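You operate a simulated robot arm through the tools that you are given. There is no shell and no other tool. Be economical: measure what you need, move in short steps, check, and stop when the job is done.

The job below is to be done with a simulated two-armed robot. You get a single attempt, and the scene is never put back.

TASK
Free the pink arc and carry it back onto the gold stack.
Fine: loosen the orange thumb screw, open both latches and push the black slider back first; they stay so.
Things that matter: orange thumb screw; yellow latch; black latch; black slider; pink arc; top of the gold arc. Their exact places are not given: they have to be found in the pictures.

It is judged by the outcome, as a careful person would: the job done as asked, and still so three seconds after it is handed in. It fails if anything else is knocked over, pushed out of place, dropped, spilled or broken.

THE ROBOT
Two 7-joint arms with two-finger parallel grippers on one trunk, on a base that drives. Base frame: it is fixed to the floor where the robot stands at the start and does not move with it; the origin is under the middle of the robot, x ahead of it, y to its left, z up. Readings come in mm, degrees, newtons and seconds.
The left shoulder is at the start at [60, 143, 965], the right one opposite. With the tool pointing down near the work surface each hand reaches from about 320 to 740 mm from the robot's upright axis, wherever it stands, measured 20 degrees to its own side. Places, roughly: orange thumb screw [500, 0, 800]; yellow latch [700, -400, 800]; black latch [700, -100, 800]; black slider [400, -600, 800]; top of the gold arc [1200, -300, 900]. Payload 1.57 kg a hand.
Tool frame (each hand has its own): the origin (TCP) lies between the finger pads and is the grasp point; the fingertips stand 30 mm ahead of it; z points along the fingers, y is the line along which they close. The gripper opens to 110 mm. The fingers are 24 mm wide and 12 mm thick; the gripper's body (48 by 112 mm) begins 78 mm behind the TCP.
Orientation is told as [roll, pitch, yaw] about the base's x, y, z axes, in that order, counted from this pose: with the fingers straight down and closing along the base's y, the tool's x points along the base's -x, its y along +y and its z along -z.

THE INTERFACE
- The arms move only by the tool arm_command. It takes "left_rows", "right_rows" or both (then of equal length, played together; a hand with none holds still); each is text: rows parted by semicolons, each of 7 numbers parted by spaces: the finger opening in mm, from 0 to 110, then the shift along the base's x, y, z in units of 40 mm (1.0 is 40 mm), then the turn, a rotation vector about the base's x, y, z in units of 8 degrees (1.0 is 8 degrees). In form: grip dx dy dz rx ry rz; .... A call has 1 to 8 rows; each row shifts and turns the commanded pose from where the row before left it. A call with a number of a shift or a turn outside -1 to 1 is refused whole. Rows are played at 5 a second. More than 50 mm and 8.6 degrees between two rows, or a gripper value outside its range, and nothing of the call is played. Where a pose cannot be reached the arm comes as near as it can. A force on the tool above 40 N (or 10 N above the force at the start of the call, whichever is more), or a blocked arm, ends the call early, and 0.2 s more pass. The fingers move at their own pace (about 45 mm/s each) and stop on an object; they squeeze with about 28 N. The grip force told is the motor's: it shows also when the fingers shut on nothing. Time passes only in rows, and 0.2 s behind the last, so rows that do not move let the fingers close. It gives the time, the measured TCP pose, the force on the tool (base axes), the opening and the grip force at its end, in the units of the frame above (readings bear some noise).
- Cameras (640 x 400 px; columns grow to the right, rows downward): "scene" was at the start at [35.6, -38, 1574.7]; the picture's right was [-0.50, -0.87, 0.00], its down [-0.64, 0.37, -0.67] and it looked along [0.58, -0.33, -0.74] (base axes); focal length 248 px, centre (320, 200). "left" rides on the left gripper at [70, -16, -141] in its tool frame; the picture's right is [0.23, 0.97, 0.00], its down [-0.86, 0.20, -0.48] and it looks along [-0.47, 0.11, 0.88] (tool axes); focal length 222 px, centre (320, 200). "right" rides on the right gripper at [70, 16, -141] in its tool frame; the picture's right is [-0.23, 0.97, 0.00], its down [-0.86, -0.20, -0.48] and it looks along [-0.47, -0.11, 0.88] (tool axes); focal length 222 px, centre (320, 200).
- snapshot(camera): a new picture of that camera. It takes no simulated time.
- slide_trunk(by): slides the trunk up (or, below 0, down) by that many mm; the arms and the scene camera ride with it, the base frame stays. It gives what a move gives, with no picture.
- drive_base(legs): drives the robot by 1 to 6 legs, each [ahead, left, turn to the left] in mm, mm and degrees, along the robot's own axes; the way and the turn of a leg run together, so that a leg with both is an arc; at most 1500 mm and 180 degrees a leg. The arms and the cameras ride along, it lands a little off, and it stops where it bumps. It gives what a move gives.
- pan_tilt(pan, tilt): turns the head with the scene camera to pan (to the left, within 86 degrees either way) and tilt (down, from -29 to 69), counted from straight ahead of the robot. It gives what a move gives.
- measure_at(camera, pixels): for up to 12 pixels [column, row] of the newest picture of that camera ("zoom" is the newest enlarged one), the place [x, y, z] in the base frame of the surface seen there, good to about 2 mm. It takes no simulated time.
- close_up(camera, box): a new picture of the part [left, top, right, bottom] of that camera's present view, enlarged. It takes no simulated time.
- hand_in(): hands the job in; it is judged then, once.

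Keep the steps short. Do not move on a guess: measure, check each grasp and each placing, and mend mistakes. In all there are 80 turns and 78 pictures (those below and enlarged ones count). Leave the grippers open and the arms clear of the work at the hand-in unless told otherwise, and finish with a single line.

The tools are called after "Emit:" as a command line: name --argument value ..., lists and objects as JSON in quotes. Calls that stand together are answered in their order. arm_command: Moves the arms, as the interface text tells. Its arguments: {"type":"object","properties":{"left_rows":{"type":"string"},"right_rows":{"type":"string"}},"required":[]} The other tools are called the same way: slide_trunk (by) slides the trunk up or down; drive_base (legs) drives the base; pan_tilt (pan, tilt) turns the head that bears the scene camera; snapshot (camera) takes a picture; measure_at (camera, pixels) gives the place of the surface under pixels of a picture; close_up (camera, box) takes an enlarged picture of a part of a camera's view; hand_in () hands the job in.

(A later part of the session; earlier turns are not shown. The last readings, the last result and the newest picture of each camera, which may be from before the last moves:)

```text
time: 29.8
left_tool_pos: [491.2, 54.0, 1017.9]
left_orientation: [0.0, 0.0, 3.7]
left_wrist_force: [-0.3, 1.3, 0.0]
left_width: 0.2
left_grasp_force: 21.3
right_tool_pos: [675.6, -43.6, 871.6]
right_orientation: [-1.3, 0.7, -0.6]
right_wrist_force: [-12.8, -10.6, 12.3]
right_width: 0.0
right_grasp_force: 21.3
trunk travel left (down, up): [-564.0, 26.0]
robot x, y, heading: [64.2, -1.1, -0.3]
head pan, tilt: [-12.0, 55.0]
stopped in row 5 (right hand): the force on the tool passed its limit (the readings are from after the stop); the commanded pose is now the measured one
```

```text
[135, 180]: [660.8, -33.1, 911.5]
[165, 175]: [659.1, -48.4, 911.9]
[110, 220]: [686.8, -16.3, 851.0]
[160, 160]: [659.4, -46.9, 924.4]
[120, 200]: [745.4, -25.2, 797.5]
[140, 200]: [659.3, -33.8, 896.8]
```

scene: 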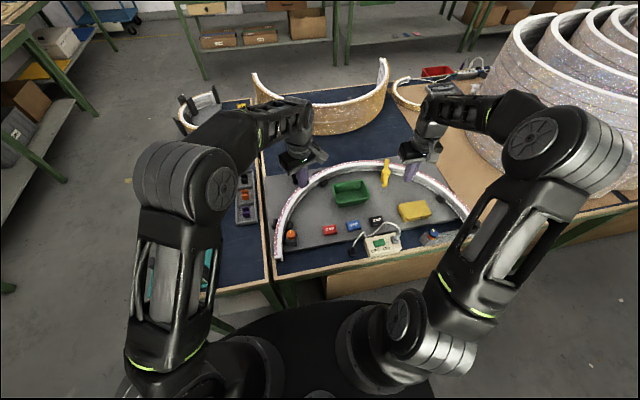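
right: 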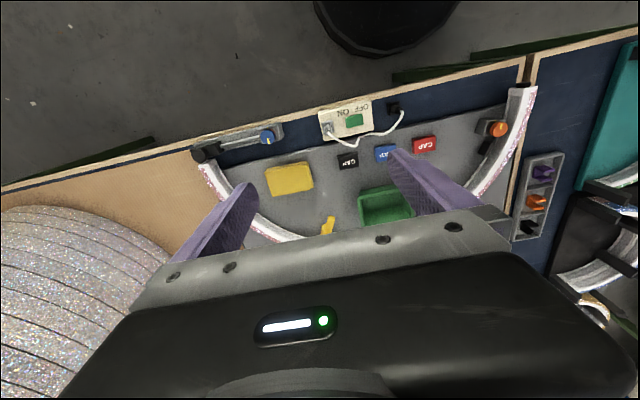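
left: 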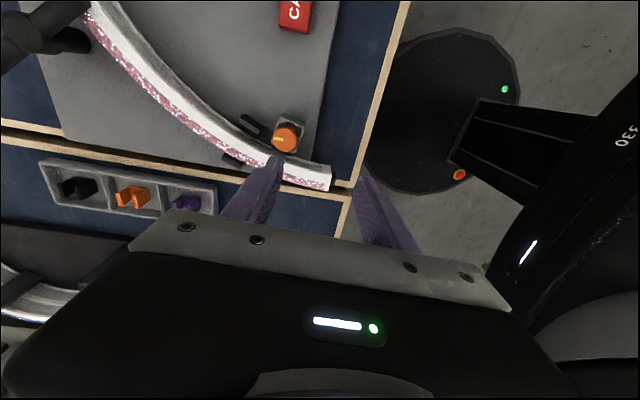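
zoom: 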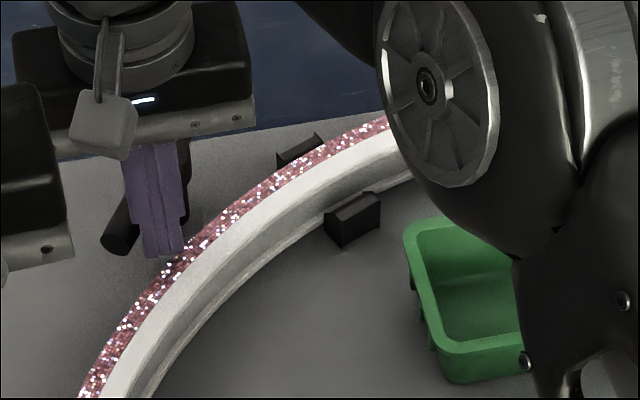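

Row too long; I repeat with smaller steps.

Emit:
arm_command --right_rows "0 -0.2 -0.4 0.2 0.16 -0.1 0;0 0 0 1 0 0 0;0 -0.5 -0.8 0.5 0 0 0;0 -0.5 -0.95 0.3 0 0 0;0 -0.5 -0.95 0 0 0 0;0 -0.5 -0.95 0 0 0 0;0 -0.5 -0.95 0 0 0 0;0 -0.5 -0.95 0 0 0 0"

Emit:
close_up --camera "scene" --box '[270, 150, 366, 210]'

```text
time: 31.6
left_tool_pos: [491.3, 53.9, 1018.2]
left_orientation: [0.0, 0.0, 3.8]
left_wrist_force: [-0.1, -0.7, -0.1]
left_width: 0.1
left_grasp_force: 21.4
right_tool_pos: [549.1, -277.9, 948.8]
right_orientation: [0.4, -0.2, -0.5]
right_wrist_force: [-0.8, -0.5, 0.6]
right_width: 0.2
right_grasp_force: 21.5
trunk travel left (down, up): [-564.0, 26.0]
robot x, y, heading: [55.1, 0.1, -0.3]
head pan, tilt: [-12.0, 55.0]
```

```text
6.67 times, centred on (318, 180) of scene
```

zoom: 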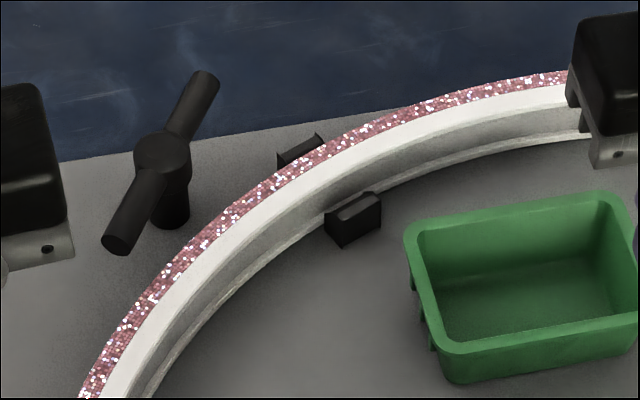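

Black latch is open, parallel to the arc. Now the slider: I move the right hand closer and measure the surroundings (silver stacks) and the slider.

Emit:
arm_command --right_rows "0 -0.5 -0.7 0.3 0 0 0;0 -0.6 -0.7 0.3 0 0 0;0 -0.6 -0.6 0.3 0 0 0;0 -0.6 -0.6 0.2 0 0 0;0 -0.6 -0.6 0 0 0 0"

Emit:
pan_tilt --pan -45 --tilt 50

Emit:
snapshot --camera "scene"

```text
time: 32.8
left_tool_pos: [491.3, 53.2, 1017.9]
left_orientation: [-0.1, 0.1, 3.6]
left_wrist_force: [0.1, 0.1, 0.2]
left_width: 0.0
left_grasp_force: 21.1
right_tool_pos: [431.1, -408.2, 992.3]
right_orientation: [0.5, -0.1, -0.5]
right_wrist_force: [0.1, 0.7, -0.6]
right_width: 0.1
right_grasp_force: 21.4
trunk travel left (down, up): [-564.0, 26.0]
robot x, y, heading: [61.0, 3.3, 0.1]
head pan, tilt: [-12.0, 55.0]
```

```text
time: 33.8
left_tool_pos: [493.2, 55.0, 1018.0]
left_orientation: [0.0, 0.0, 3.7]
left_wrist_force: [-0.5, -0.1, -0.4]
left_width: 0.0
left_grasp_force: 21.2
right_tool_pos: [432.6, -406.8, 992.5]
right_orientation: [0.4, -0.3, -0.7]
right_wrist_force: [0.3, 0.1, -0.5]
right_width: 0.0
right_grasp_force: 21.2
trunk travel left (down, up): [-564.0, 26.0]
robot x, y, heading: [61.6, 1.1, -0.2]
head pan, tilt: [-45.0, 50.0]
```

```text
42 pictures are left
```

scene: 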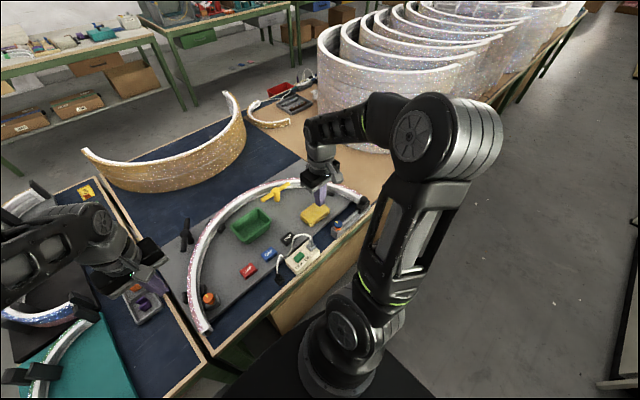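

Emit:
measure_at --camera "scene" --pixels '[[360, 145], [345, 110], [322, 60], [390, 150], [355, 198], [362, 204], [337, 222], [345, 215], [352, 206]]'

Emit:
close_up --camera "scene" --box '[320, 180, 384, 240]'

Emit:
measure_at --camera "zoom" --pixels '[[415, 175], [395, 215], [350, 230], [320, 270], [120, 310], [440, 200], [380, 140], [430, 155]]'

```text
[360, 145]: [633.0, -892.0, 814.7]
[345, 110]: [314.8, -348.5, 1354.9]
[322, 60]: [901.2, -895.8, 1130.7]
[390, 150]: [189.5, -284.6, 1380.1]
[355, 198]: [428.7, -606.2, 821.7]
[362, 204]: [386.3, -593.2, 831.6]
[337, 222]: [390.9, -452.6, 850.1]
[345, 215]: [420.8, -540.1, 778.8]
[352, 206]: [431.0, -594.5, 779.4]
```

```text
6.67 times, centred on (352, 210) of scene
```

zoom: 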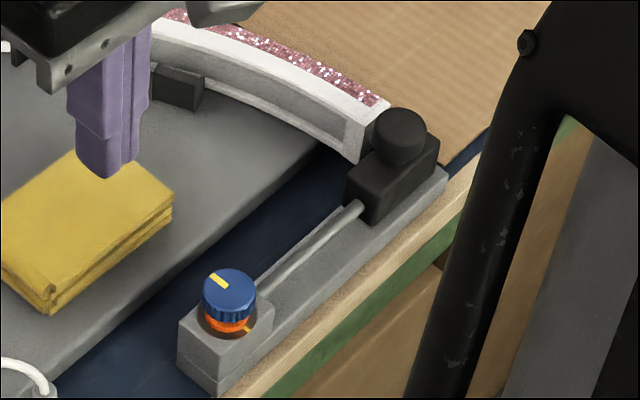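

```text
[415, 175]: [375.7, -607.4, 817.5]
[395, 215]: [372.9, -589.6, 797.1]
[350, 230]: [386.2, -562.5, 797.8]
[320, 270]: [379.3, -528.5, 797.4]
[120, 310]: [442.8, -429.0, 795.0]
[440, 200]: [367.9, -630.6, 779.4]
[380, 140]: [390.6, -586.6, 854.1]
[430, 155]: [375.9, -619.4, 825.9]
```

Slider knob at (386,-598), z 830–858, and rail space toward +y up to the blue block. I bring the closed fingers to the far side (-y) of the knob.

Emit:
arm_command --right_rows "0 -0.165 -0.84 0 0 0 0;0 -0.165 -0.84 0 0 0 0;0 -0.165 -0.84 0 0 0 0;0 -0.165 -0.84 0 0 0 0;0 -0.165 -0.84 0 0 0 0;0 -0.165 -0.84 0 0 0 0;0 -0.165 -0.84 0 0 0 0;0 0 0 0 0 0 0"

Emit:
arm_command --right_rows "0 0 0 -0.78 0 0 0;0 0 0 -0.78 0 0 0;0 0 0 -0.78 0 0 0;0 0 0 -0.76 0 0 0;0 0 0.2 0 0 0 0"

Emit:
close_up --camera "scene" --box '[320, 170, 400, 240]'

```text
time: 35.6
left_tool_pos: [493.7, 54.1, 1018.3]
left_orientation: [0.0, 0.1, 3.8]
left_wrist_force: [-0.3, -0.1, -0.2]
left_width: 0.0
left_grasp_force: 21.6
right_tool_pos: [386.5, -642.7, 994.5]
right_orientation: [0.4, -0.3, -0.6]
right_wrist_force: [-0.1, 1.2, -0.9]
right_width: 0.0
right_grasp_force: 21.7
trunk travel left (down, up): [-564.0, 26.0]
robot x, y, heading: [58.3, -3.0, -0.1]
head pan, tilt: [-45.0, 50.0]
```

```text
time: 36.8
left_tool_pos: [492.5, 54.8, 1018.5]
left_orientation: [0.0, 0.0, 3.8]
left_wrist_force: [0.4, 0.2, 0.0]
left_width: 0.0
left_grasp_force: 20.8
right_tool_pos: [386.3, -634.4, 870.0]
right_orientation: [0.4, -0.2, -0.6]
right_wrist_force: [-0.1, 0.6, 0.3]
right_width: 0.0
right_grasp_force: 21.4
trunk travel left (down, up): [-564.0, 26.0]
robot x, y, heading: [58.4, 2.4, -0.3]
head pan, tilt: [-45.0, 50.0]
```

```text
5.71 times, centred on (360, 205) of scene
```

zoom: 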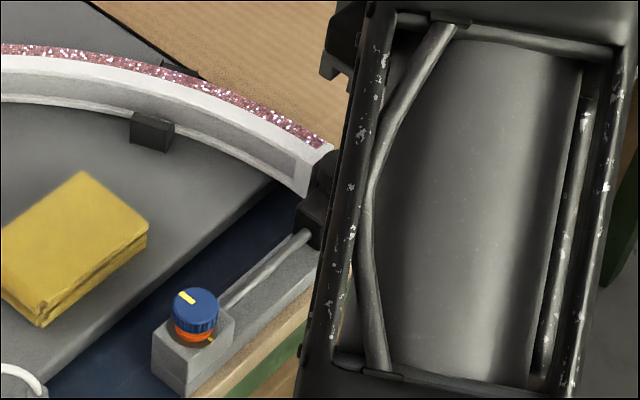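

Now I push +y in small steps, watching the force.

Emit:
arm_command --right_rows "0 0 0.3 0 0 0 0;0 0 0.3 0 0 0 0;0 0 0.3 0 0 0 0;0 0 0.3 0 0 0 0;0 0 0.3 0 0 0 0;0 0 0.3 0 0 0 0"

Emit:
close_up --camera "scene" --box '[320, 170, 400, 240]'

```text
time: 38.2
left_tool_pos: [492.4, 53.3, 1017.8]
left_orientation: [0.0, 0.0, 3.8]
left_wrist_force: [0.2, -0.3, -0.5]
left_width: 0.0
left_grasp_force: 21.3
right_tool_pos: [385.2, -562.2, 868.6]
right_orientation: [0.3, -0.3, -0.6]
right_wrist_force: [-0.2, -6.3, -0.8]
right_width: 0.0
right_grasp_force: 21.3
trunk travel left (down, up): [-564.0, 26.0]
robot x, y, heading: [59.8, -0.3, -0.4]
head pan, tilt: [-45.0, 50.0]
```

```text
5.71 times, centred on (360, 205) of scene
```

zoom: 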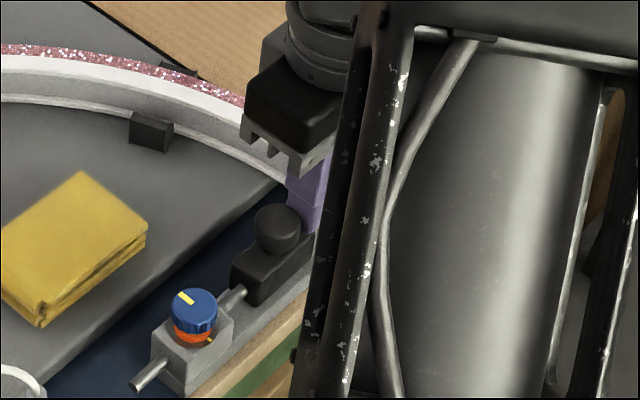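

It slides well; the rod runs through the blue block. I push on until the stop.

Emit:
arm_command --right_rows "0 0 0.25 0 0 0 0;0 0 0.25 0 0 0 0;0 0 0.2 0 0 0 0;0 0 0.15 0 0 0 0;0 0 0.15 0 0 0 0"

Emit:
arm_command --right_rows "0 0 -0.4 0 0 0 0;0 0 -0.2 0.9 0 0 0;0 0 -0.3 0.9 0 0 0;0 0.5 0 0.8 0 0 0;0 0.5 0 0.8 0 0 0"

Emit:
close_up --camera "scene" --box '[310, 160, 406, 240]'

```text
time: 38.7
left_tool_pos: [492.8, 51.5, 1018.5]
left_orientation: [0.0, 0.1, 3.6]
left_wrist_force: [-1.3, 0.2, -0.5]
left_width: 0.2
left_grasp_force: 21.4
right_tool_pos: [385.8, -561.8, 870.7]
right_orientation: [-1.0, -0.7, -1.2]
right_wrist_force: [1.6, -14.3, -8.2]
right_width: 0.1
right_grasp_force: 21.0
trunk travel left (down, up): [-564.0, 26.0]
robot x, y, heading: [58.1, -2.6, -0.5]
head pan, tilt: [-45.0, 50.0]
stopped in row 2 (right hand): the force on the tool passed its limit (the readings are from after the stop); the commanded pose is now the measured one
```

```text
time: 39.9
left_tool_pos: [492.4, 52.7, 1018.2]
left_orientation: [0.0, 0.0, 3.5]
left_wrist_force: [0.8, -0.2, -0.6]
left_width: 0.0
left_grasp_force: 21.5
right_tool_pos: [426.0, -593.5, 1008.8]
right_orientation: [-0.7, -0.7, -1.2]
right_wrist_force: [-0.3, -0.5, -0.4]
right_width: 0.0
right_grasp_force: 21.6
trunk travel left (down, up): [-564.0, 26.0]
robot x, y, heading: [63.0, -3.2, -0.2]
head pan, tilt: [-45.0, 50.0]
```

```text
5.00 times, centred on (358, 200) of scene
```

zoom: 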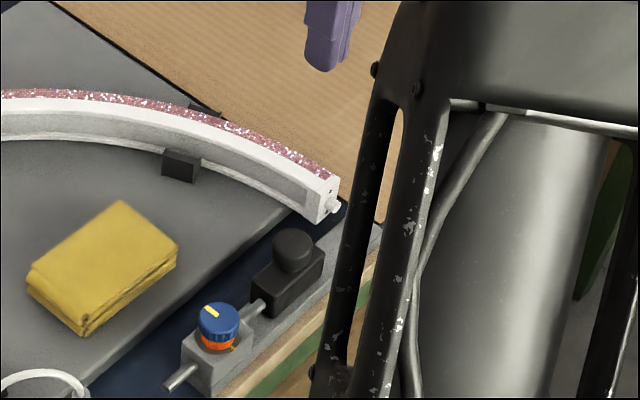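

The slider is against its stop, and the arc's right end (with a small peg) is free. Now the left end — I look closely there.

Emit:
pan_tilt --pan -8 --tilt 62

Emit:
close_up --camera "scene" --box '[240, 100, 480, 250]'

```text
time: 40.9
left_tool_pos: [491.9, 52.8, 1018.0]
left_orientation: [0.1, 0.0, 3.7]
left_wrist_force: [-1.8, 0.5, -0.4]
left_width: 0.0
left_grasp_force: 21.1
right_tool_pos: [426.2, -595.5, 1007.2]
right_orientation: [-0.6, -0.7, -1.0]
right_wrist_force: [0.2, 0.1, 0.4]
right_width: 0.0
right_grasp_force: 21.3
trunk travel left (down, up): [-564.0, 26.0]
robot x, y, heading: [61.0, -1.5, -0.3]
head pan, tilt: [-8.0, 62.0]
```

```text
2.67 times, centred on (360, 175) of scene
```

zoom: 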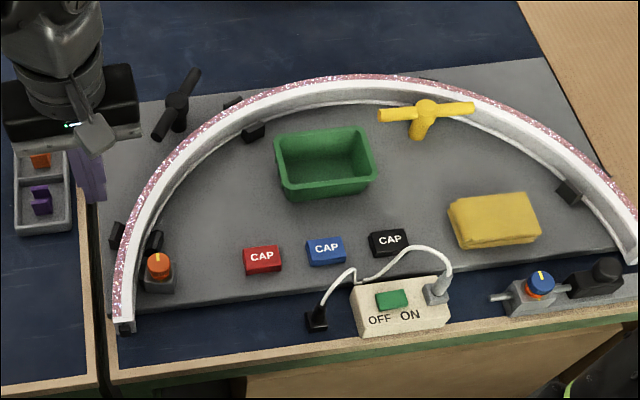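

I measure arc edge points for its geometry, and enlarge the left end.

Emit:
measure_at --camera "zoom" --pixels '[[118, 318], [130, 316], [117, 270], [130, 272], [165, 165], [174, 172], [270, 88], [275, 96], [400, 78], [400, 86], [520, 112], [516, 121]]'

Emit:
measure_at --camera "zoom" --pixels '[[600, 166], [594, 172], [636, 225], [628, 233], [635, 262], [628, 250], [125, 327], [127, 310], [114, 310], [320, 76], [320, 85], [320, 95]]'

Emit:
close_up --camera "scene" --box '[272, 190, 312, 230]'

```text
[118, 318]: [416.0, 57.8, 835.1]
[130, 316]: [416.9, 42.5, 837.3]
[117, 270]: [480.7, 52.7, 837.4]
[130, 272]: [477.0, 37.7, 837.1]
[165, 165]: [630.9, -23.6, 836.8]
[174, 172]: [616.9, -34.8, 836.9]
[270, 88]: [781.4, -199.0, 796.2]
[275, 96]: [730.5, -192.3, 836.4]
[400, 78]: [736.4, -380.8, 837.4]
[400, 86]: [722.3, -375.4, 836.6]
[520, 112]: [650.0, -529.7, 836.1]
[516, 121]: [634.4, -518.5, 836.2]
```

```text
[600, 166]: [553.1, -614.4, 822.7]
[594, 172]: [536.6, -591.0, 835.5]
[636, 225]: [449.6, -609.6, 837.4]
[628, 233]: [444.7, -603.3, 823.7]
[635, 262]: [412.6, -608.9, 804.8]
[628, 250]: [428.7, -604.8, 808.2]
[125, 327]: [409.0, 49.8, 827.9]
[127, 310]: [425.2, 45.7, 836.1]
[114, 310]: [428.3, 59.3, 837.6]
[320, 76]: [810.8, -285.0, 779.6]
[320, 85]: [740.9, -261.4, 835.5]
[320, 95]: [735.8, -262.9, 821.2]
```

```text
10.00 times, centred on (292, 210) of scene
```

zoom: 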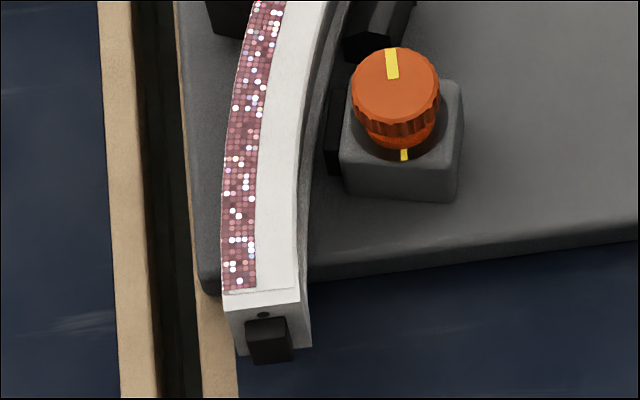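

Geometry: the arc is a half circle centred (419,-281), inner R≈324, outer R≈340, top z 837, bottom 799. Its balance point lies on the line through polar ±50.5°, i.e. grasp points (630,-25) and (630,-537), yaw ∓39.5°. I move both hands above those, open.

Emit:
arm_command --left_rows "60 0.575 -0.325 -0.2 0 0 -0.9;60 0.575 -0.325 -0.4 0 0 -0.9;60 0.575 -0.325 -0.4 0 0 -0.9;60 0.575 -0.325 -0.4 0 0 -0.9;60 0.575 -0.325 -0.4 0 0 -0.9;60 0.575 -0.325 -0.4 0 0 -0.9;60 0 0 0 0 0 0" --right_rows "60 0.85 0.24 0 0 0 0.84;60 0.85 0.24 -0.38 0 0 0.84;60 0.85 0.24 -0.38 0 0 0.84;60 0.85 0.24 -0.38 0 0 0.84;60 0.85 0.24 -0.38 0 0 0.84;60 0.85 0.24 -0.38 0 0 0.84;60 0 0 0 0 0 0"

Emit:
close_up --camera "scene" --box '[240, 100, 480, 250]'

```text
time: 42.5
left_tool_pos: [628.4, -25.3, 930.4]
left_orientation: [0.1, 0.0, -39.7]
left_wrist_force: [0.8, -0.2, -0.3]
left_width: 60.0
left_grasp_force: 0.0
right_tool_pos: [628.6, -536.7, 931.6]
right_orientation: [-0.7, -0.7, 39.3]
right_wrist_force: [0.2, -0.9, -0.4]
right_width: 59.8
right_grasp_force: 0.0
trunk travel left (down, up): [-564.0, 26.0]
robot x, y, heading: [58.2, -0.5, -0.3]
head pan, tilt: [-8.0, 62.0]
```

```text
2.67 times, centred on (360, 175) of scene
```

zoom: 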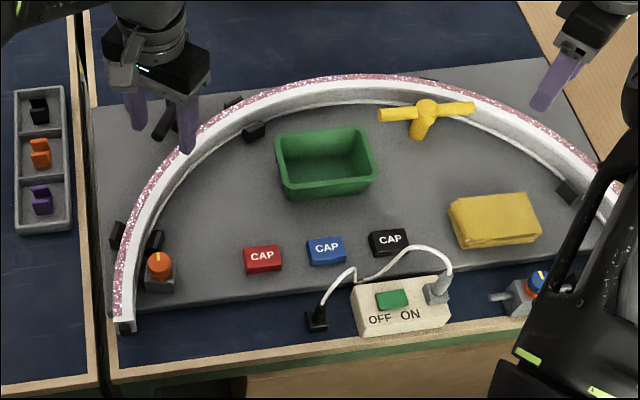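

Both hands hover over the wall at the planned spots. I check through both hand cameras before going down.

Emit:
snapshot --camera "left"

Emit:
snapshot --camera "right"

```text
34 pictures are left
```

left: 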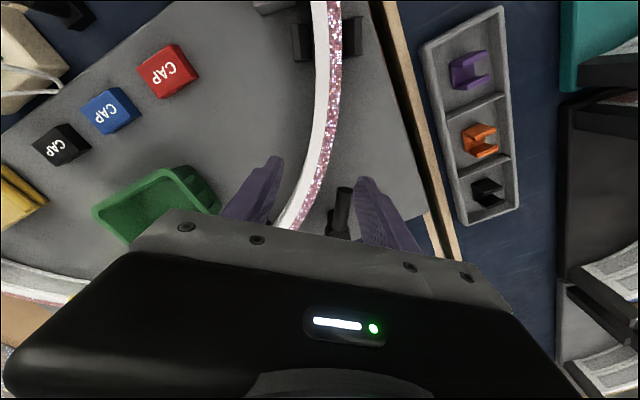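

```text
33 pictures are left
```

right: 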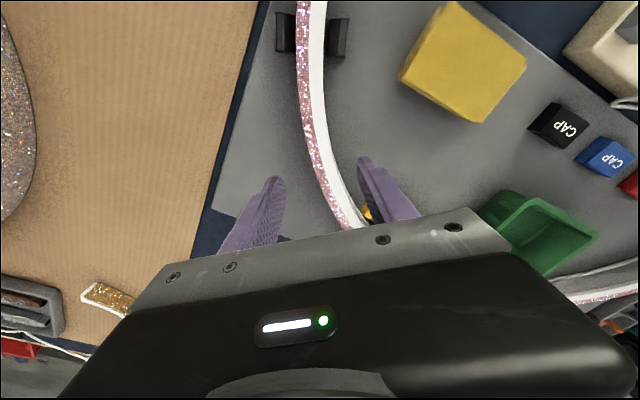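

The wall lies between the fingers on both sides and the latch bars are clear of the fingers. Descend to TCP z 834 (tips 804, board 799).

Emit:
arm_command --left_rows "60 0.03 0 -0.6 0 0 0;60 0 0 -0.6 0 0 0;60 0 0 -0.6 0 0 0;60 0 0 -0.6 0 0 0" --right_rows "60 0.03 0 -0.6 0.09 0.09 0;60 0 0 -0.6 0 0 0;60 0 0 -0.6 0 0 0;60 0 0 -0.6 0 0 0"

Emit:
arm_command --left_rows "0 0 0 0 0 0 0;0 0 0 0 0 0 0;0 0 0 0 0 0 0;0 0 0 0 0 0 0" --right_rows "0 0 0 0 0 0 0;0 0 0 0 0 0 0;0 0 0 0 0 0 0;0 0 0 0 0 0 0"

Emit:
close_up --camera "scene" --box '[240, 100, 480, 250]'

```text
time: 43.5
left_tool_pos: [631.3, -25.6, 833.3]
left_orientation: [0.1, 0.0, -39.7]
left_wrist_force: [0.2, 0.6, -1.2]
left_width: 59.8
left_grasp_force: 0.0
right_tool_pos: [630.5, -538.8, 834.2]
right_orientation: [0.4, -0.5, 39.3]
right_wrist_force: [0.4, -0.7, -0.1]
right_width: 60.0
right_grasp_force: 0.0
trunk travel left (down, up): [-564.0, 26.0]
robot x, y, heading: [60.8, -1.6, -0.2]
head pan, tilt: [-8.0, 62.0]
```

```text
time: 44.5
left_tool_pos: [630.2, -25.7, 834.5]
left_orientation: [-0.1, -0.1, -39.6]
left_wrist_force: [0.7, -7.9, 0.4]
left_width: 23.4
left_grasp_force: 28.1
right_tool_pos: [631.0, -536.8, 835.2]
right_orientation: [0.5, -0.7, 39.4]
right_wrist_force: [-1.9, 8.2, 0.1]
right_width: 23.6
right_grasp_force: 27.7
trunk travel left (down, up): [-564.0, 26.0]
robot x, y, heading: [59.8, -2.5, -0.3]
head pan, tilt: [-8.0, 62.0]
```

```text
2.67 times, centred on (360, 175) of scene
```

zoom: 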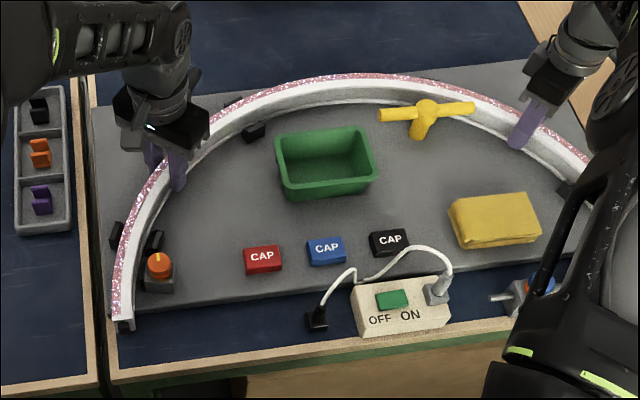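

Both hands hold the wall (23.5 mm). I lift 12 mm slowly and check the forces.

Emit:
arm_command --left_rows "0 0 0 0.1 0 0 0;0 0 0 0.1 0 0 0;0 0 0 0.1 0 0 0;0 0 0 0 0 0 0" --right_rows "0 0 0 0.1 0 0 0;0 0 0 0.1 0 0 0;0 0 0 0.1 0 0 0;0 0 0 0 0 0 0"

Emit:
close_up --camera "scene" --box '[240, 100, 480, 250]'

```text
time: 45.5
left_tool_pos: [631.4, -25.1, 846.5]
left_orientation: [0.0, 0.0, -39.5]
left_wrist_force: [0.8, -7.1, -0.2]
left_width: 23.1
left_grasp_force: 28.5
right_tool_pos: [631.8, -537.5, 846.6]
right_orientation: [0.5, -0.5, 39.3]
right_wrist_force: [-1.2, 8.0, -5.1]
right_width: 23.4
right_grasp_force: 27.5
trunk travel left (down, up): [-564.0, 26.0]
robot x, y, heading: [62.2, 0.9, -0.5]
head pan, tilt: [-8.0, 62.0]
```

```text
2.67 times, centred on (360, 175) of scene
```

zoom: 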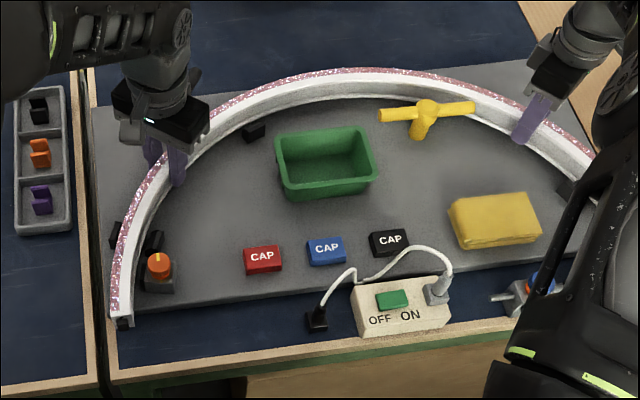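

The arc comes free, level. I lift 160 mm more.

Emit:
arm_command --left_rows "0 0 0 0.5 0 0 0;0 0 0 0.5 0 0 0;0 0 0 0.5 0 0 0;0 0 0 0.5 0 0 0;0 0 0 0.5 0 0 0;0 0 0 0.5 0 0 0;0 0 0 0.5 0 0 0;0 0 0 0.5 0 0 0" --right_rows "0 0 0 0.5 0 0 0;0 0 0 0.5 0 0 0;0 0 0 0.5 0 0 0;0 0 0 0.5 0 0 0;0 0 0 0.5 0 0 0;0 0 0 0.5 0 0 0;0 0 0 0.5 0 0 0;0 0 0 0.5 0 0 0"

Emit:
pan_tilt --pan -20 --tilt 42

Emit:
snapshot --camera "scene"

```text
time: 47.3
left_tool_pos: [630.9, -22.6, 1004.3]
left_orientation: [0.1, 0.2, -39.5]
left_wrist_force: [1.0, -6.6, -7.7]
left_width: 23.7
left_grasp_force: 27.9
right_tool_pos: [631.0, -534.0, 996.8]
right_orientation: [0.2, -0.7, 39.3]
right_wrist_force: [-0.9, 7.2, 2.1]
right_width: 23.7
right_grasp_force: 27.8
right hand out of reach, approached as far as the arm can: row 8
trunk travel left (down, up): [-564.0, 26.0]
robot x, y, heading: [61.6, -0.9, -0.1]
head pan, tilt: [-8.0, 62.0]
```

```text
time: 48.1
left_tool_pos: [631.2, -22.9, 1006.3]
left_orientation: [-0.1, 0.1, -39.5]
left_wrist_force: [0.4, -5.7, -8.0]
left_width: 23.7
left_grasp_force: 27.9
right_tool_pos: [631.0, -535.0, 996.3]
right_orientation: [0.2, -0.6, 39.3]
right_wrist_force: [-1.0, 5.0, 1.8]
right_width: 23.3
right_grasp_force: 28.4
trunk travel left (down, up): [-564.0, 26.0]
robot x, y, heading: [58.5, -2.1, -0.3]
head pan, tilt: [-20.0, 42.0]
```

```text
30 pictures are left
```

scene: 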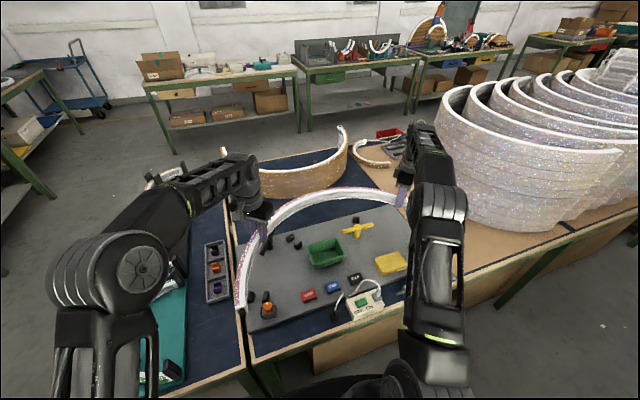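

The right hand reached its height limit, so I lower the left by 8 mm to keep the arc level. I also measure the room: far table edge, other benches.

Emit:
arm_command --left_rows "0 0 0 -0.1 0 0 0;0 0 0 -0.1 0 0 0"

Emit:
measure_at --camera "scene" --pixels '[[270, 157], [310, 148], [177, 152], [301, 130], [55, 197], [105, 112], [170, 168], [150, 178], [345, 128], [255, 162], [342, 131], [330, 175]]'

Emit:
pan_tilt --pan 55 --tilt 45

Emit:
snapshot --camera "scene"

```text
time: 48.7
left_tool_pos: [632.7, -24.9, 997.9]
left_orientation: [0.0, -0.3, -39.5]
left_wrist_force: [0.6, -0.8, 0.4]
left_width: 23.3
left_grasp_force: 27.9
right_tool_pos: [629.8, -536.7, 995.3]
right_orientation: [0.2, -0.5, 39.3]
right_wrist_force: [-1.1, 2.3, -4.2]
right_width: 23.5
right_grasp_force: 28.2
trunk travel left (down, up): [-564.0, 26.0]
robot x, y, heading: [56.7, -0.6, -0.4]
head pan, tilt: [-20.0, 42.0]
```

```text
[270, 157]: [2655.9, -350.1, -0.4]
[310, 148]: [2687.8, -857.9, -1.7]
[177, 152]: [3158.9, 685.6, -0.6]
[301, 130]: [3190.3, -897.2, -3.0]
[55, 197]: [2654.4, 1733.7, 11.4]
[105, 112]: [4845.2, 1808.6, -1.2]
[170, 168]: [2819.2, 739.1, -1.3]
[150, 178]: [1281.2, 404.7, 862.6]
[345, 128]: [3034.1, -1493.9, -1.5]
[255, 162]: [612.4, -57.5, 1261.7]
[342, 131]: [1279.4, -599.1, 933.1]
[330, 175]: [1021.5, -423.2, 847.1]
```

```text
time: 50.2
left_tool_pos: [632.6, -23.6, 996.5]
left_orientation: [0.0, 0.1, -39.4]
left_wrist_force: [1.7, 3.3, -1.0]
left_width: 23.3
left_grasp_force: 28.0
right_tool_pos: [631.5, -535.1, 996.4]
right_orientation: [0.2, -0.6, 39.4]
right_wrist_force: [-0.8, -2.3, -3.9]
right_width: 23.5
right_grasp_force: 27.7
trunk travel left (down, up): [-564.0, 26.0]
robot x, y, heading: [58.0, -3.2, 0.0]
head pan, tilt: [55.0, 45.0]
```

```text
29 pictures are left
```

scene: 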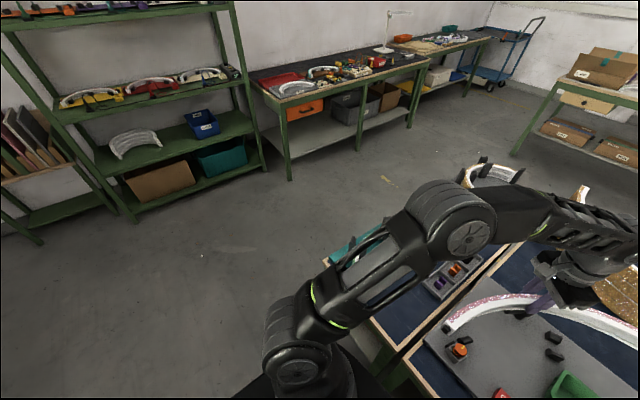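

Emit:
measure_at --camera "scene" --pixels '[[290, 180], [412, 127], [265, 172], [135, 220], [40, 243], [515, 152], [330, 262], [490, 160], [245, 230]]'

```text
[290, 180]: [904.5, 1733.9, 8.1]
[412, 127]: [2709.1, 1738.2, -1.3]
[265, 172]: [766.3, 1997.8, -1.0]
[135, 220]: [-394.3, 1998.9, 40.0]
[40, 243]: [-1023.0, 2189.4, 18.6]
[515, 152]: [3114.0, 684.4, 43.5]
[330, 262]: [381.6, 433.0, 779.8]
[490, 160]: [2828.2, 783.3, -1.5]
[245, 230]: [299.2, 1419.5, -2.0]
```

The corridor on the left is free (table edge y≈435, bench y≥1730), and beyond the table too (other benches at x≥3100). I carry the arc at bottom z≈962: back out, strafe left, go past the table.

Emit:
drive_base --legs '[[-150, 0, 0], [0, 450, 0]]'

Emit:
snapshot --camera "scene"

```text
time: 53.9
left_tool_pos: [482.3, 419.5, 997.3]
left_orientation: [0.0, 0.0, -39.7]
left_wrist_force: [1.0, 10.2, -2.8]
left_width: 23.4
left_grasp_force: 28.3
right_tool_pos: [478.0, -91.0, 996.9]
right_orientation: [0.1, -0.5, 39.1]
right_wrist_force: [-1.1, -9.1, -1.3]
right_width: 23.3
right_grasp_force: 27.7
trunk travel left (down, up): [-564.0, 26.0]
robot x, y, heading: [-91.2, 443.3, -0.3]
head pan, tilt: [55.0, 45.0]
```

```text
28 pictures are left
```

scene: 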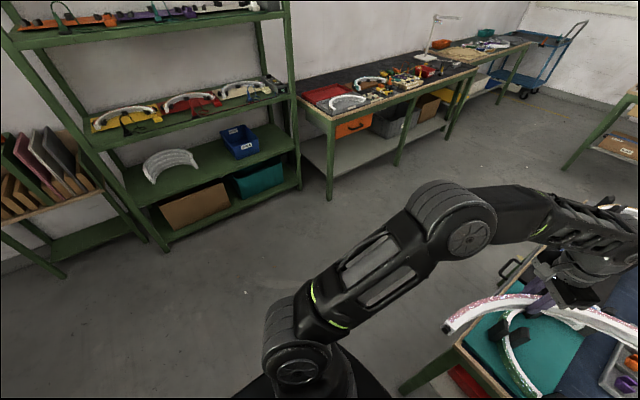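

All fine. Continue: strafe on, then drive ahead past the table.

Emit:
drive_base --legs '[[0, 480, 0], [1300, 0, 0]]'

Emit:
drive_base --legs '[[850, 0, 0]]'

Emit:
pan_tilt --pan 0 --tilt 45

Emit:
snapshot --camera "scene"

```text
time: 62.9
left_tool_pos: [1783.7, 894.8, 997.0]
left_orientation: [0.0, 0.1, -39.4]
left_wrist_force: [1.2, 0.7, -2.2]
left_width: 23.3
left_grasp_force: 27.9
right_tool_pos: [1783.2, 383.2, 996.4]
right_orientation: [0.3, -0.6, 39.4]
right_wrist_force: [0.0, -0.8, -1.2]
right_width: 23.5
right_grasp_force: 28.0
trunk travel left (down, up): [-564.0, 26.0]
robot x, y, heading: [1210.6, 913.9, -0.2]
head pan, tilt: [55.0, 45.0]
```

```text
time: 67.3
left_tool_pos: [2615.9, 880.9, 996.6]
left_orientation: [0.0, 0.1, -40.0]
left_wrist_force: [1.7, -1.0, -2.4]
left_width: 23.5
left_grasp_force: 28.1
right_tool_pos: [2609.7, 369.7, 996.0]
right_orientation: [0.2, -0.6, 38.8]
right_wrist_force: [-0.7, -0.8, -2.3]
right_width: 23.4
right_grasp_force: 28.0
trunk travel left (down, up): [-564.0, 26.0]
robot x, y, heading: [2042.3, 910.8, -1.0]
head pan, tilt: [55.0, 45.0]
```

```text
time: 68.5
left_tool_pos: [2615.3, 881.2, 998.1]
left_orientation: [0.0, 0.1, -40.1]
left_wrist_force: [1.0, -0.1, -3.0]
left_width: 23.4
left_grasp_force: 27.4
right_tool_pos: [2610.0, 369.9, 995.3]
right_orientation: [0.2, -0.6, 38.8]
right_wrist_force: [-1.3, -0.3, -1.3]
right_width: 23.4
right_grasp_force: 28.2
trunk travel left (down, up): [-564.0, 26.0]
robot x, y, heading: [2040.4, 910.8, -0.9]
head pan, tilt: [0.0, 45.0]
```

```text
27 pictures are left
```

scene: 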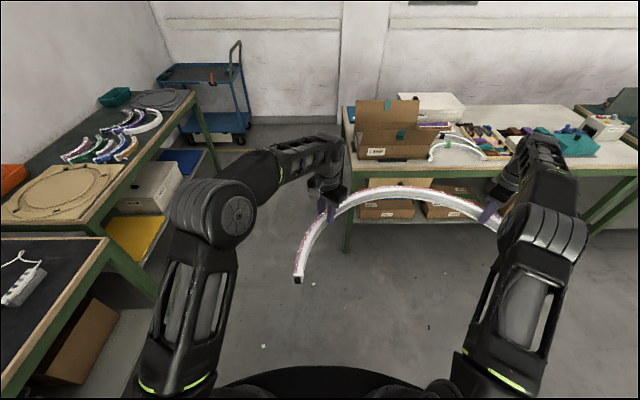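

Enough room to turn here. I turn 180° to the right, then strafe left toward y = -551.

Emit:
drive_base --legs '[[0, 0, -90], [0, 0, -89]]'

Emit:
snapshot --camera "scene"

```text
time: 76.6
left_tool_pos: [1469.5, 924.5, 997.9]
left_orientation: [0.1, 0.1, 141.2]
left_wrist_force: [-0.5, -15.1, -2.5]
left_width: 23.4
left_grasp_force: 27.9
right_tool_pos: [1465.2, 1436.6, 995.2]
right_orientation: [0.1, -0.6, -140.0]
right_wrist_force: [1.4, 13.8, -2.2]
right_width: 23.3
right_grasp_force: 27.7
trunk travel left (down, up): [-564.0, 26.0]
robot x, y, heading: [2044.2, 905.1, -179.5]
head pan, tilt: [0.0, 45.0]
```

```text
26 pictures are left
```

scene: 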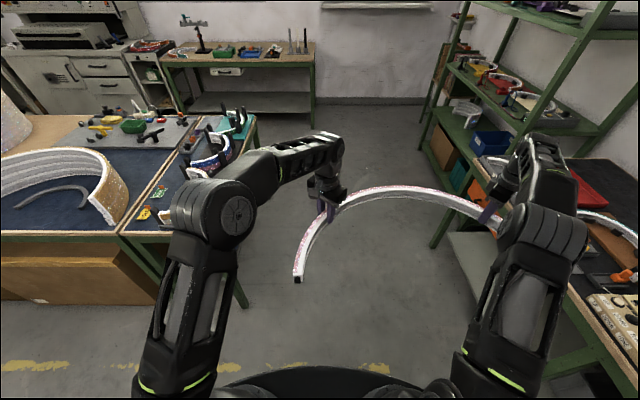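

Emit:
measure_at --camera "scene" --pixels '[[70, 236], [20, 240], [110, 232], [200, 200], [90, 190], [150, 260]]'

Emit:
drive_base --legs '[[0, 1456, 0]]'

Emit:
pan_tilt --pan -15 --tilt 48

Emit:
snapshot --camera "scene"

```text
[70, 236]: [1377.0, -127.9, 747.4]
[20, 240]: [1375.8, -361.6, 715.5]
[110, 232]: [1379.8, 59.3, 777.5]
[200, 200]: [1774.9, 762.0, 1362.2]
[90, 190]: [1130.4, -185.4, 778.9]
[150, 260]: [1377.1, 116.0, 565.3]
```

```text
time: 83.8
left_tool_pos: [1461.8, -517.9, 997.3]
left_orientation: [0.1, 0.1, 139.9]
left_wrist_force: [-0.3, -1.1, -2.8]
left_width: 23.6
left_grasp_force: 28.5
right_tool_pos: [1468.5, -7.0, 995.5]
right_orientation: [0.2, -0.5, -141.4]
right_wrist_force: [0.4, -0.9, -1.9]
right_width: 23.5
right_grasp_force: 27.9
trunk travel left (down, up): [-564.0, 26.0]
robot x, y, heading: [2033.6, -550.5, 179.1]
head pan, tilt: [0.0, 45.0]
```

```text
time: 84.6
left_tool_pos: [1461.6, -519.0, 996.8]
left_orientation: [0.2, 0.1, 139.9]
left_wrist_force: [-1.4, 1.0, -3.3]
left_width: 23.4
left_grasp_force: 28.4
right_tool_pos: [1468.2, -6.4, 996.0]
right_orientation: [0.1, -0.5, -141.4]
right_wrist_force: [1.3, -0.4, -1.6]
right_width: 23.5
right_grasp_force: 28.2
trunk travel left (down, up): [-564.0, 26.0]
robot x, y, heading: [2034.9, -545.5, 179.2]
head pan, tilt: [-15.0, 48.0]
```

```text
25 pictures are left
```

scene: 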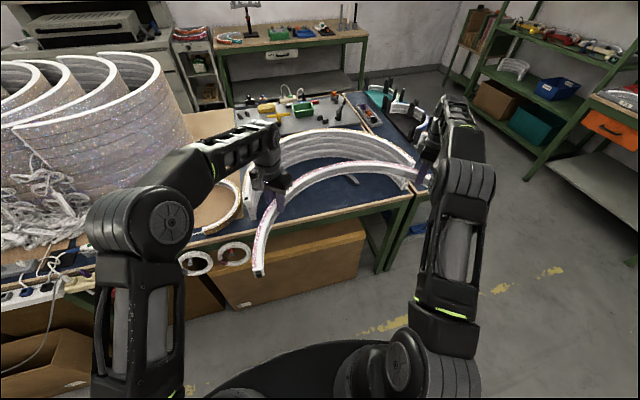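

Now I measure the gold stack's top edge exactly, and the held arc.

Emit:
close_up --camera "scene" --box '[230, 115, 450, 285]'

```text
2.35 times, centred on (340, 200) of scene
```

zoom: 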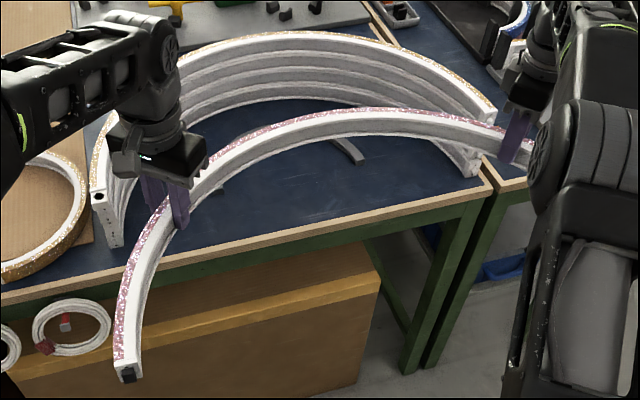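

Emit:
measure_at --camera "zoom" --pixels '[[93, 192], [107, 190], [113, 120], [200, 50], [203, 59], [290, 33], [290, 41], [400, 56], [398, 65], [480, 108], [494, 112], [487, 122]]'

Emit:
measure_at --camera "zoom" --pixels '[[116, 355], [138, 357], [133, 270], [146, 275], [240, 152], [248, 160], [340, 111], [340, 119], [440, 115], [437, 122], [99, 200], [491, 118]]'

```text
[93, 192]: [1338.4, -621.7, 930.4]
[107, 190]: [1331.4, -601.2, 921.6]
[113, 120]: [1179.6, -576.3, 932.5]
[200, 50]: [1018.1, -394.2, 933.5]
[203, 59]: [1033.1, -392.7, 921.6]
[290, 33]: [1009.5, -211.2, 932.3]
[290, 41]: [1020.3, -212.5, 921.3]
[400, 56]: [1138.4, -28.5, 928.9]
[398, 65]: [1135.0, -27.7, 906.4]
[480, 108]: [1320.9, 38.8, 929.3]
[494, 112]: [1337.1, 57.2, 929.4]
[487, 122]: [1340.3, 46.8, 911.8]
```

```text
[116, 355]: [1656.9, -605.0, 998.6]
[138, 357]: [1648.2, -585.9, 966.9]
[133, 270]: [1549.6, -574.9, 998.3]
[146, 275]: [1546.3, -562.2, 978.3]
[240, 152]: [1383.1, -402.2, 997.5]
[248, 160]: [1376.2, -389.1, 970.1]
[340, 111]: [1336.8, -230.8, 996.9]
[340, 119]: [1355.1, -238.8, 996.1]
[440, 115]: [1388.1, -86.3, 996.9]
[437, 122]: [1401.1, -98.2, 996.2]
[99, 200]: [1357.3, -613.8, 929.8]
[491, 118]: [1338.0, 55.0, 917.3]
```

The gold stack: half circle centred (1338,-282), R 340, top z≈933, ends facing +x. The held arc is centred now at about (1677,-266), rotated 0.7° short. Before driving on, I check the silver stack near the left arm.

Emit:
measure_at --camera "scene" --pixels '[[185, 130], [160, 80], [100, 150], [60, 200], [20, 160], [180, 155], [170, 225], [160, 195], [225, 150], [90, 225]]'

```text
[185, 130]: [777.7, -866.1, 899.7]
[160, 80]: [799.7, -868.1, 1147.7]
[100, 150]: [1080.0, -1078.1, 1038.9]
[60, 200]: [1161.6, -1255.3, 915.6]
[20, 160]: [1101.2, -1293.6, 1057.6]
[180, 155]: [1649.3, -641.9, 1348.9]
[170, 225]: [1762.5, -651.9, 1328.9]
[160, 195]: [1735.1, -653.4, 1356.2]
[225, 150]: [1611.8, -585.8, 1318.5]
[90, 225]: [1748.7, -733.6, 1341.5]
```

Clear by a good margin. Drive ahead 336 mm, 16 left, 0.8° turn.

Emit:
drive_base --legs '[[336, 12, 0.8]]'

Emit:
pan_tilt --pan -15 --tilt 55

Emit:
close_up --camera "scene" --box '[220, 90, 460, 240]'

```text
time: 86.8
left_tool_pos: [1122.8, -533.6, 996.9]
left_orientation: [0.0, 0.1, 140.5]
left_wrist_force: [-1.0, 0.9, -2.9]
left_width: 23.3
left_grasp_force: 27.6
right_tool_pos: [1123.0, -20.9, 995.9]
right_orientation: [0.2, -0.5, -140.9]
right_wrist_force: [-0.2, -1.8, -2.3]
right_width: 23.5
right_grasp_force: 27.5
trunk travel left (down, up): [-564.0, 26.0]
robot x, y, heading: [1691.4, -558.2, 179.5]
head pan, tilt: [-15.0, 48.0]
```

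```text
time: 87.5
left_tool_pos: [1122.9, -533.8, 995.9]
left_orientation: [0.1, 0.1, 140.4]
left_wrist_force: [-0.7, 0.4, -2.6]
left_width: 23.5
left_grasp_force: 27.3
right_tool_pos: [1126.9, -20.8, 996.5]
right_orientation: [0.1, -0.5, -140.8]
right_wrist_force: [0.3, -1.0, -1.5]
right_width: 23.4
right_grasp_force: 28.4
trunk travel left (down, up): [-564.0, 26.0]
robot x, y, heading: [1697.2, -557.1, 179.7]
head pan, tilt: [-15.0, 55.0]
```

```text
2.67 times, centred on (340, 165) of scene
```

zoom: 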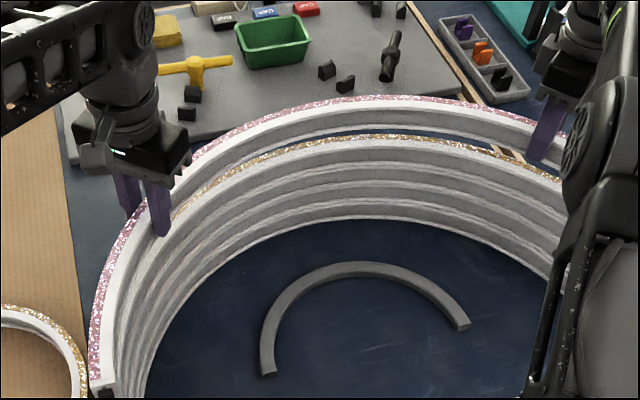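

Close now. I measure both arcs again in this view for the last correction.

Emit:
measure_at --camera "zoom" --pixels '[[92, 375], [95, 320], [215, 139], [260, 118], [340, 100], [400, 97], [470, 104], [530, 123], [104, 380], [112, 310], [340, 110], [470, 117]]'

Emit:
measure_at --camera "zoom" --pixels '[[340, 137], [400, 135], [470, 142], [530, 160], [250, 160], [200, 190], [340, 142], [470, 148], [105, 395], [98, 392], [180, 208], [560, 180]]'

```text
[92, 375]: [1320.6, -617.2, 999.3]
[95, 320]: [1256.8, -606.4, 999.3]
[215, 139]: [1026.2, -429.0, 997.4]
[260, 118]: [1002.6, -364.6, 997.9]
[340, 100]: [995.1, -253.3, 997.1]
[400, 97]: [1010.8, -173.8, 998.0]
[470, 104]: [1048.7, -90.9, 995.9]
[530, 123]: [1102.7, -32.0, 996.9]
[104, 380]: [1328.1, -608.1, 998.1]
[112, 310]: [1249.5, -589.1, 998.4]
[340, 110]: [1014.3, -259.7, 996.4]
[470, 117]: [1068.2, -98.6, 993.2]
```

```text
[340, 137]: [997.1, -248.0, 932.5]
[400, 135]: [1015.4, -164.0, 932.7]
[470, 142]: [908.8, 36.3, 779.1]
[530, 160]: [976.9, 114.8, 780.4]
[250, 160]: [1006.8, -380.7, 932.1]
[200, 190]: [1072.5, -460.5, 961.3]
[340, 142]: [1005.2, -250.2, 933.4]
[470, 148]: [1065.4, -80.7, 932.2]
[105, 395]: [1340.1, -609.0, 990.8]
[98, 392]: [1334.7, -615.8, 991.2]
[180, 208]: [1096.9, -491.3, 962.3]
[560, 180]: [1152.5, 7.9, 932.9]
```

Correction needed: about +1.7 mm in x, −3 mm in y. I apply it and lower 16 mm, leaving ~10 mm of gap, then compare edges.

Emit:
arm_command --left_rows "0 0.02 -0.04 -0.1 0 0 0;0 0.02 -0.035 -0.1 0 0 0;0 0 0 -0.1 0 0 0;0 0 0 -0.1 0 0 0;0 0 0 0 0 0 0" --right_rows "0 0.02 -0.04 -0.1 0 0 0;0 0.02 -0.035 -0.1 0 0 0;0 0 0 -0.1 0 0 0;0 0 0 -0.1 0 0 0;0 0 0 0 0 0 0"

Emit:
close_up --camera "scene" --box '[220, 90, 460, 240]'

Emit:
close_up --camera "scene" --box '[240, 190, 320, 250]'

```text
time: 88.7
left_tool_pos: [1124.3, -535.3, 980.9]
left_orientation: [0.1, 0.1, 140.5]
left_wrist_force: [-1.2, -0.4, -2.0]
left_width: 23.4
left_grasp_force: 28.2
right_tool_pos: [1127.4, -23.9, 980.2]
right_orientation: [0.1, -0.5, -140.8]
right_wrist_force: [1.0, 0.8, -2.7]
right_width: 23.5
right_grasp_force: 28.1
trunk travel left (down, up): [-564.0, 26.0]
robot x, y, heading: [1695.6, -554.6, 179.4]
head pan, tilt: [-15.0, 55.0]
```

```text
2.67 times, centred on (340, 165) of scene
```

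zoom: 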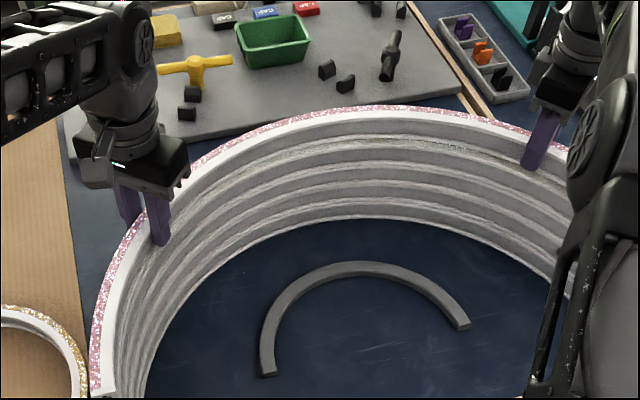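

```text
6.67 times, centred on (280, 220) of scene
```

zoom: 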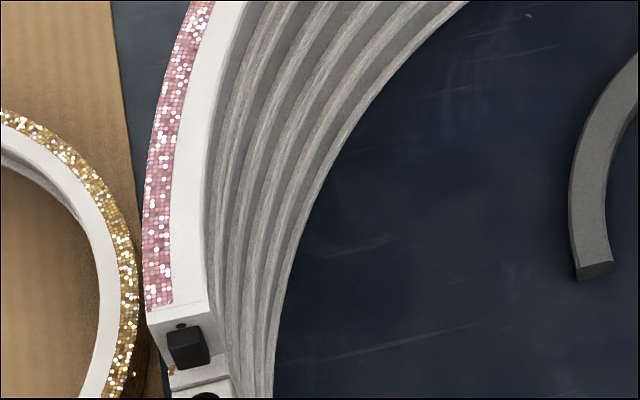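

I see the gold end below the pink end; I measure both ends' corners here.

Emit:
measure_at --camera "zoom" --pixels '[[152, 312], [208, 303], [175, 378], [225, 367], [200, 372], [180, 388], [222, 380], [160, 330], [212, 330], [180, 335], [190, 350]]'

Emit:
close_up --camera "scene" --box '[410, 110, 490, 210]'

```text
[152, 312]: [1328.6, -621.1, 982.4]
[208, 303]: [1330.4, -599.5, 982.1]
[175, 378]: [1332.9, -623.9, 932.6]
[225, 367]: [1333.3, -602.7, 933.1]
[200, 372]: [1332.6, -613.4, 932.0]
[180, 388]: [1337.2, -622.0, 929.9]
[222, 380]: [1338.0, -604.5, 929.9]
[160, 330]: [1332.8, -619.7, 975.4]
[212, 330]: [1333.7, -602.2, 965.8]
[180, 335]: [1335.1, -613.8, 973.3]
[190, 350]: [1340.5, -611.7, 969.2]
```

```text
4.00 times, centred on (450, 160) of scene
```

zoom: 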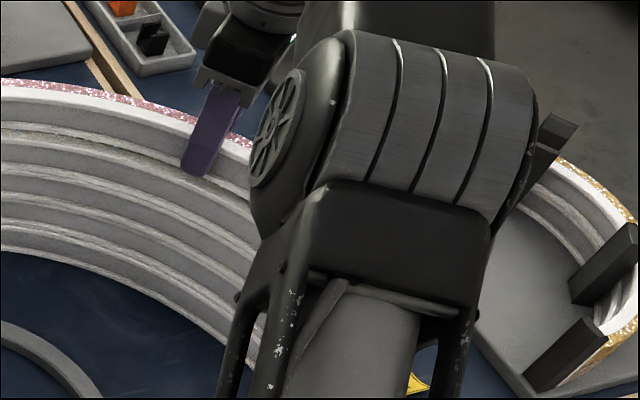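

Left end: pink is about 4 mm short in x, 2 mm in y. I look at the right end through the right hand camera.

Emit:
snapshot --camera "right"

Emit:
snapshot --camera "left"

```text
19 pictures are left
```

right: 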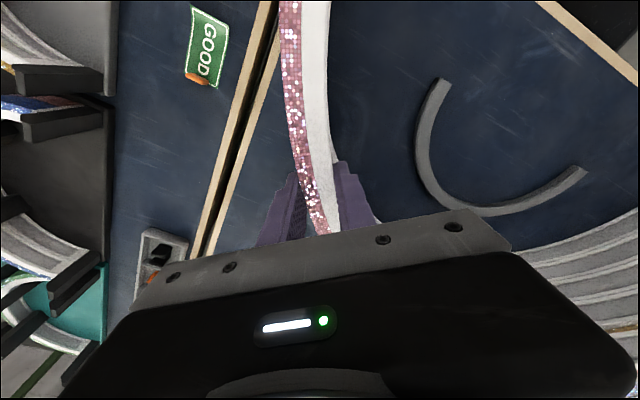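

```text
18 pictures are left
```

left: 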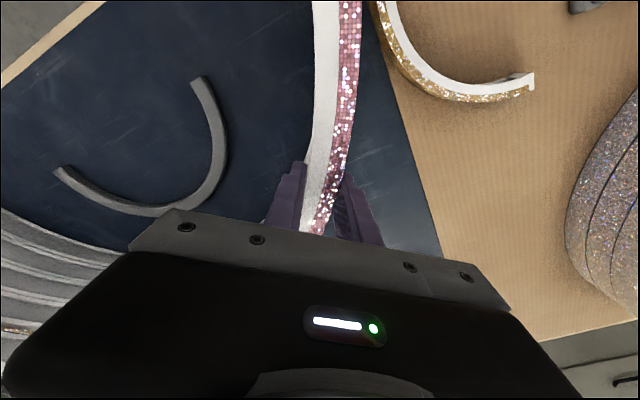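

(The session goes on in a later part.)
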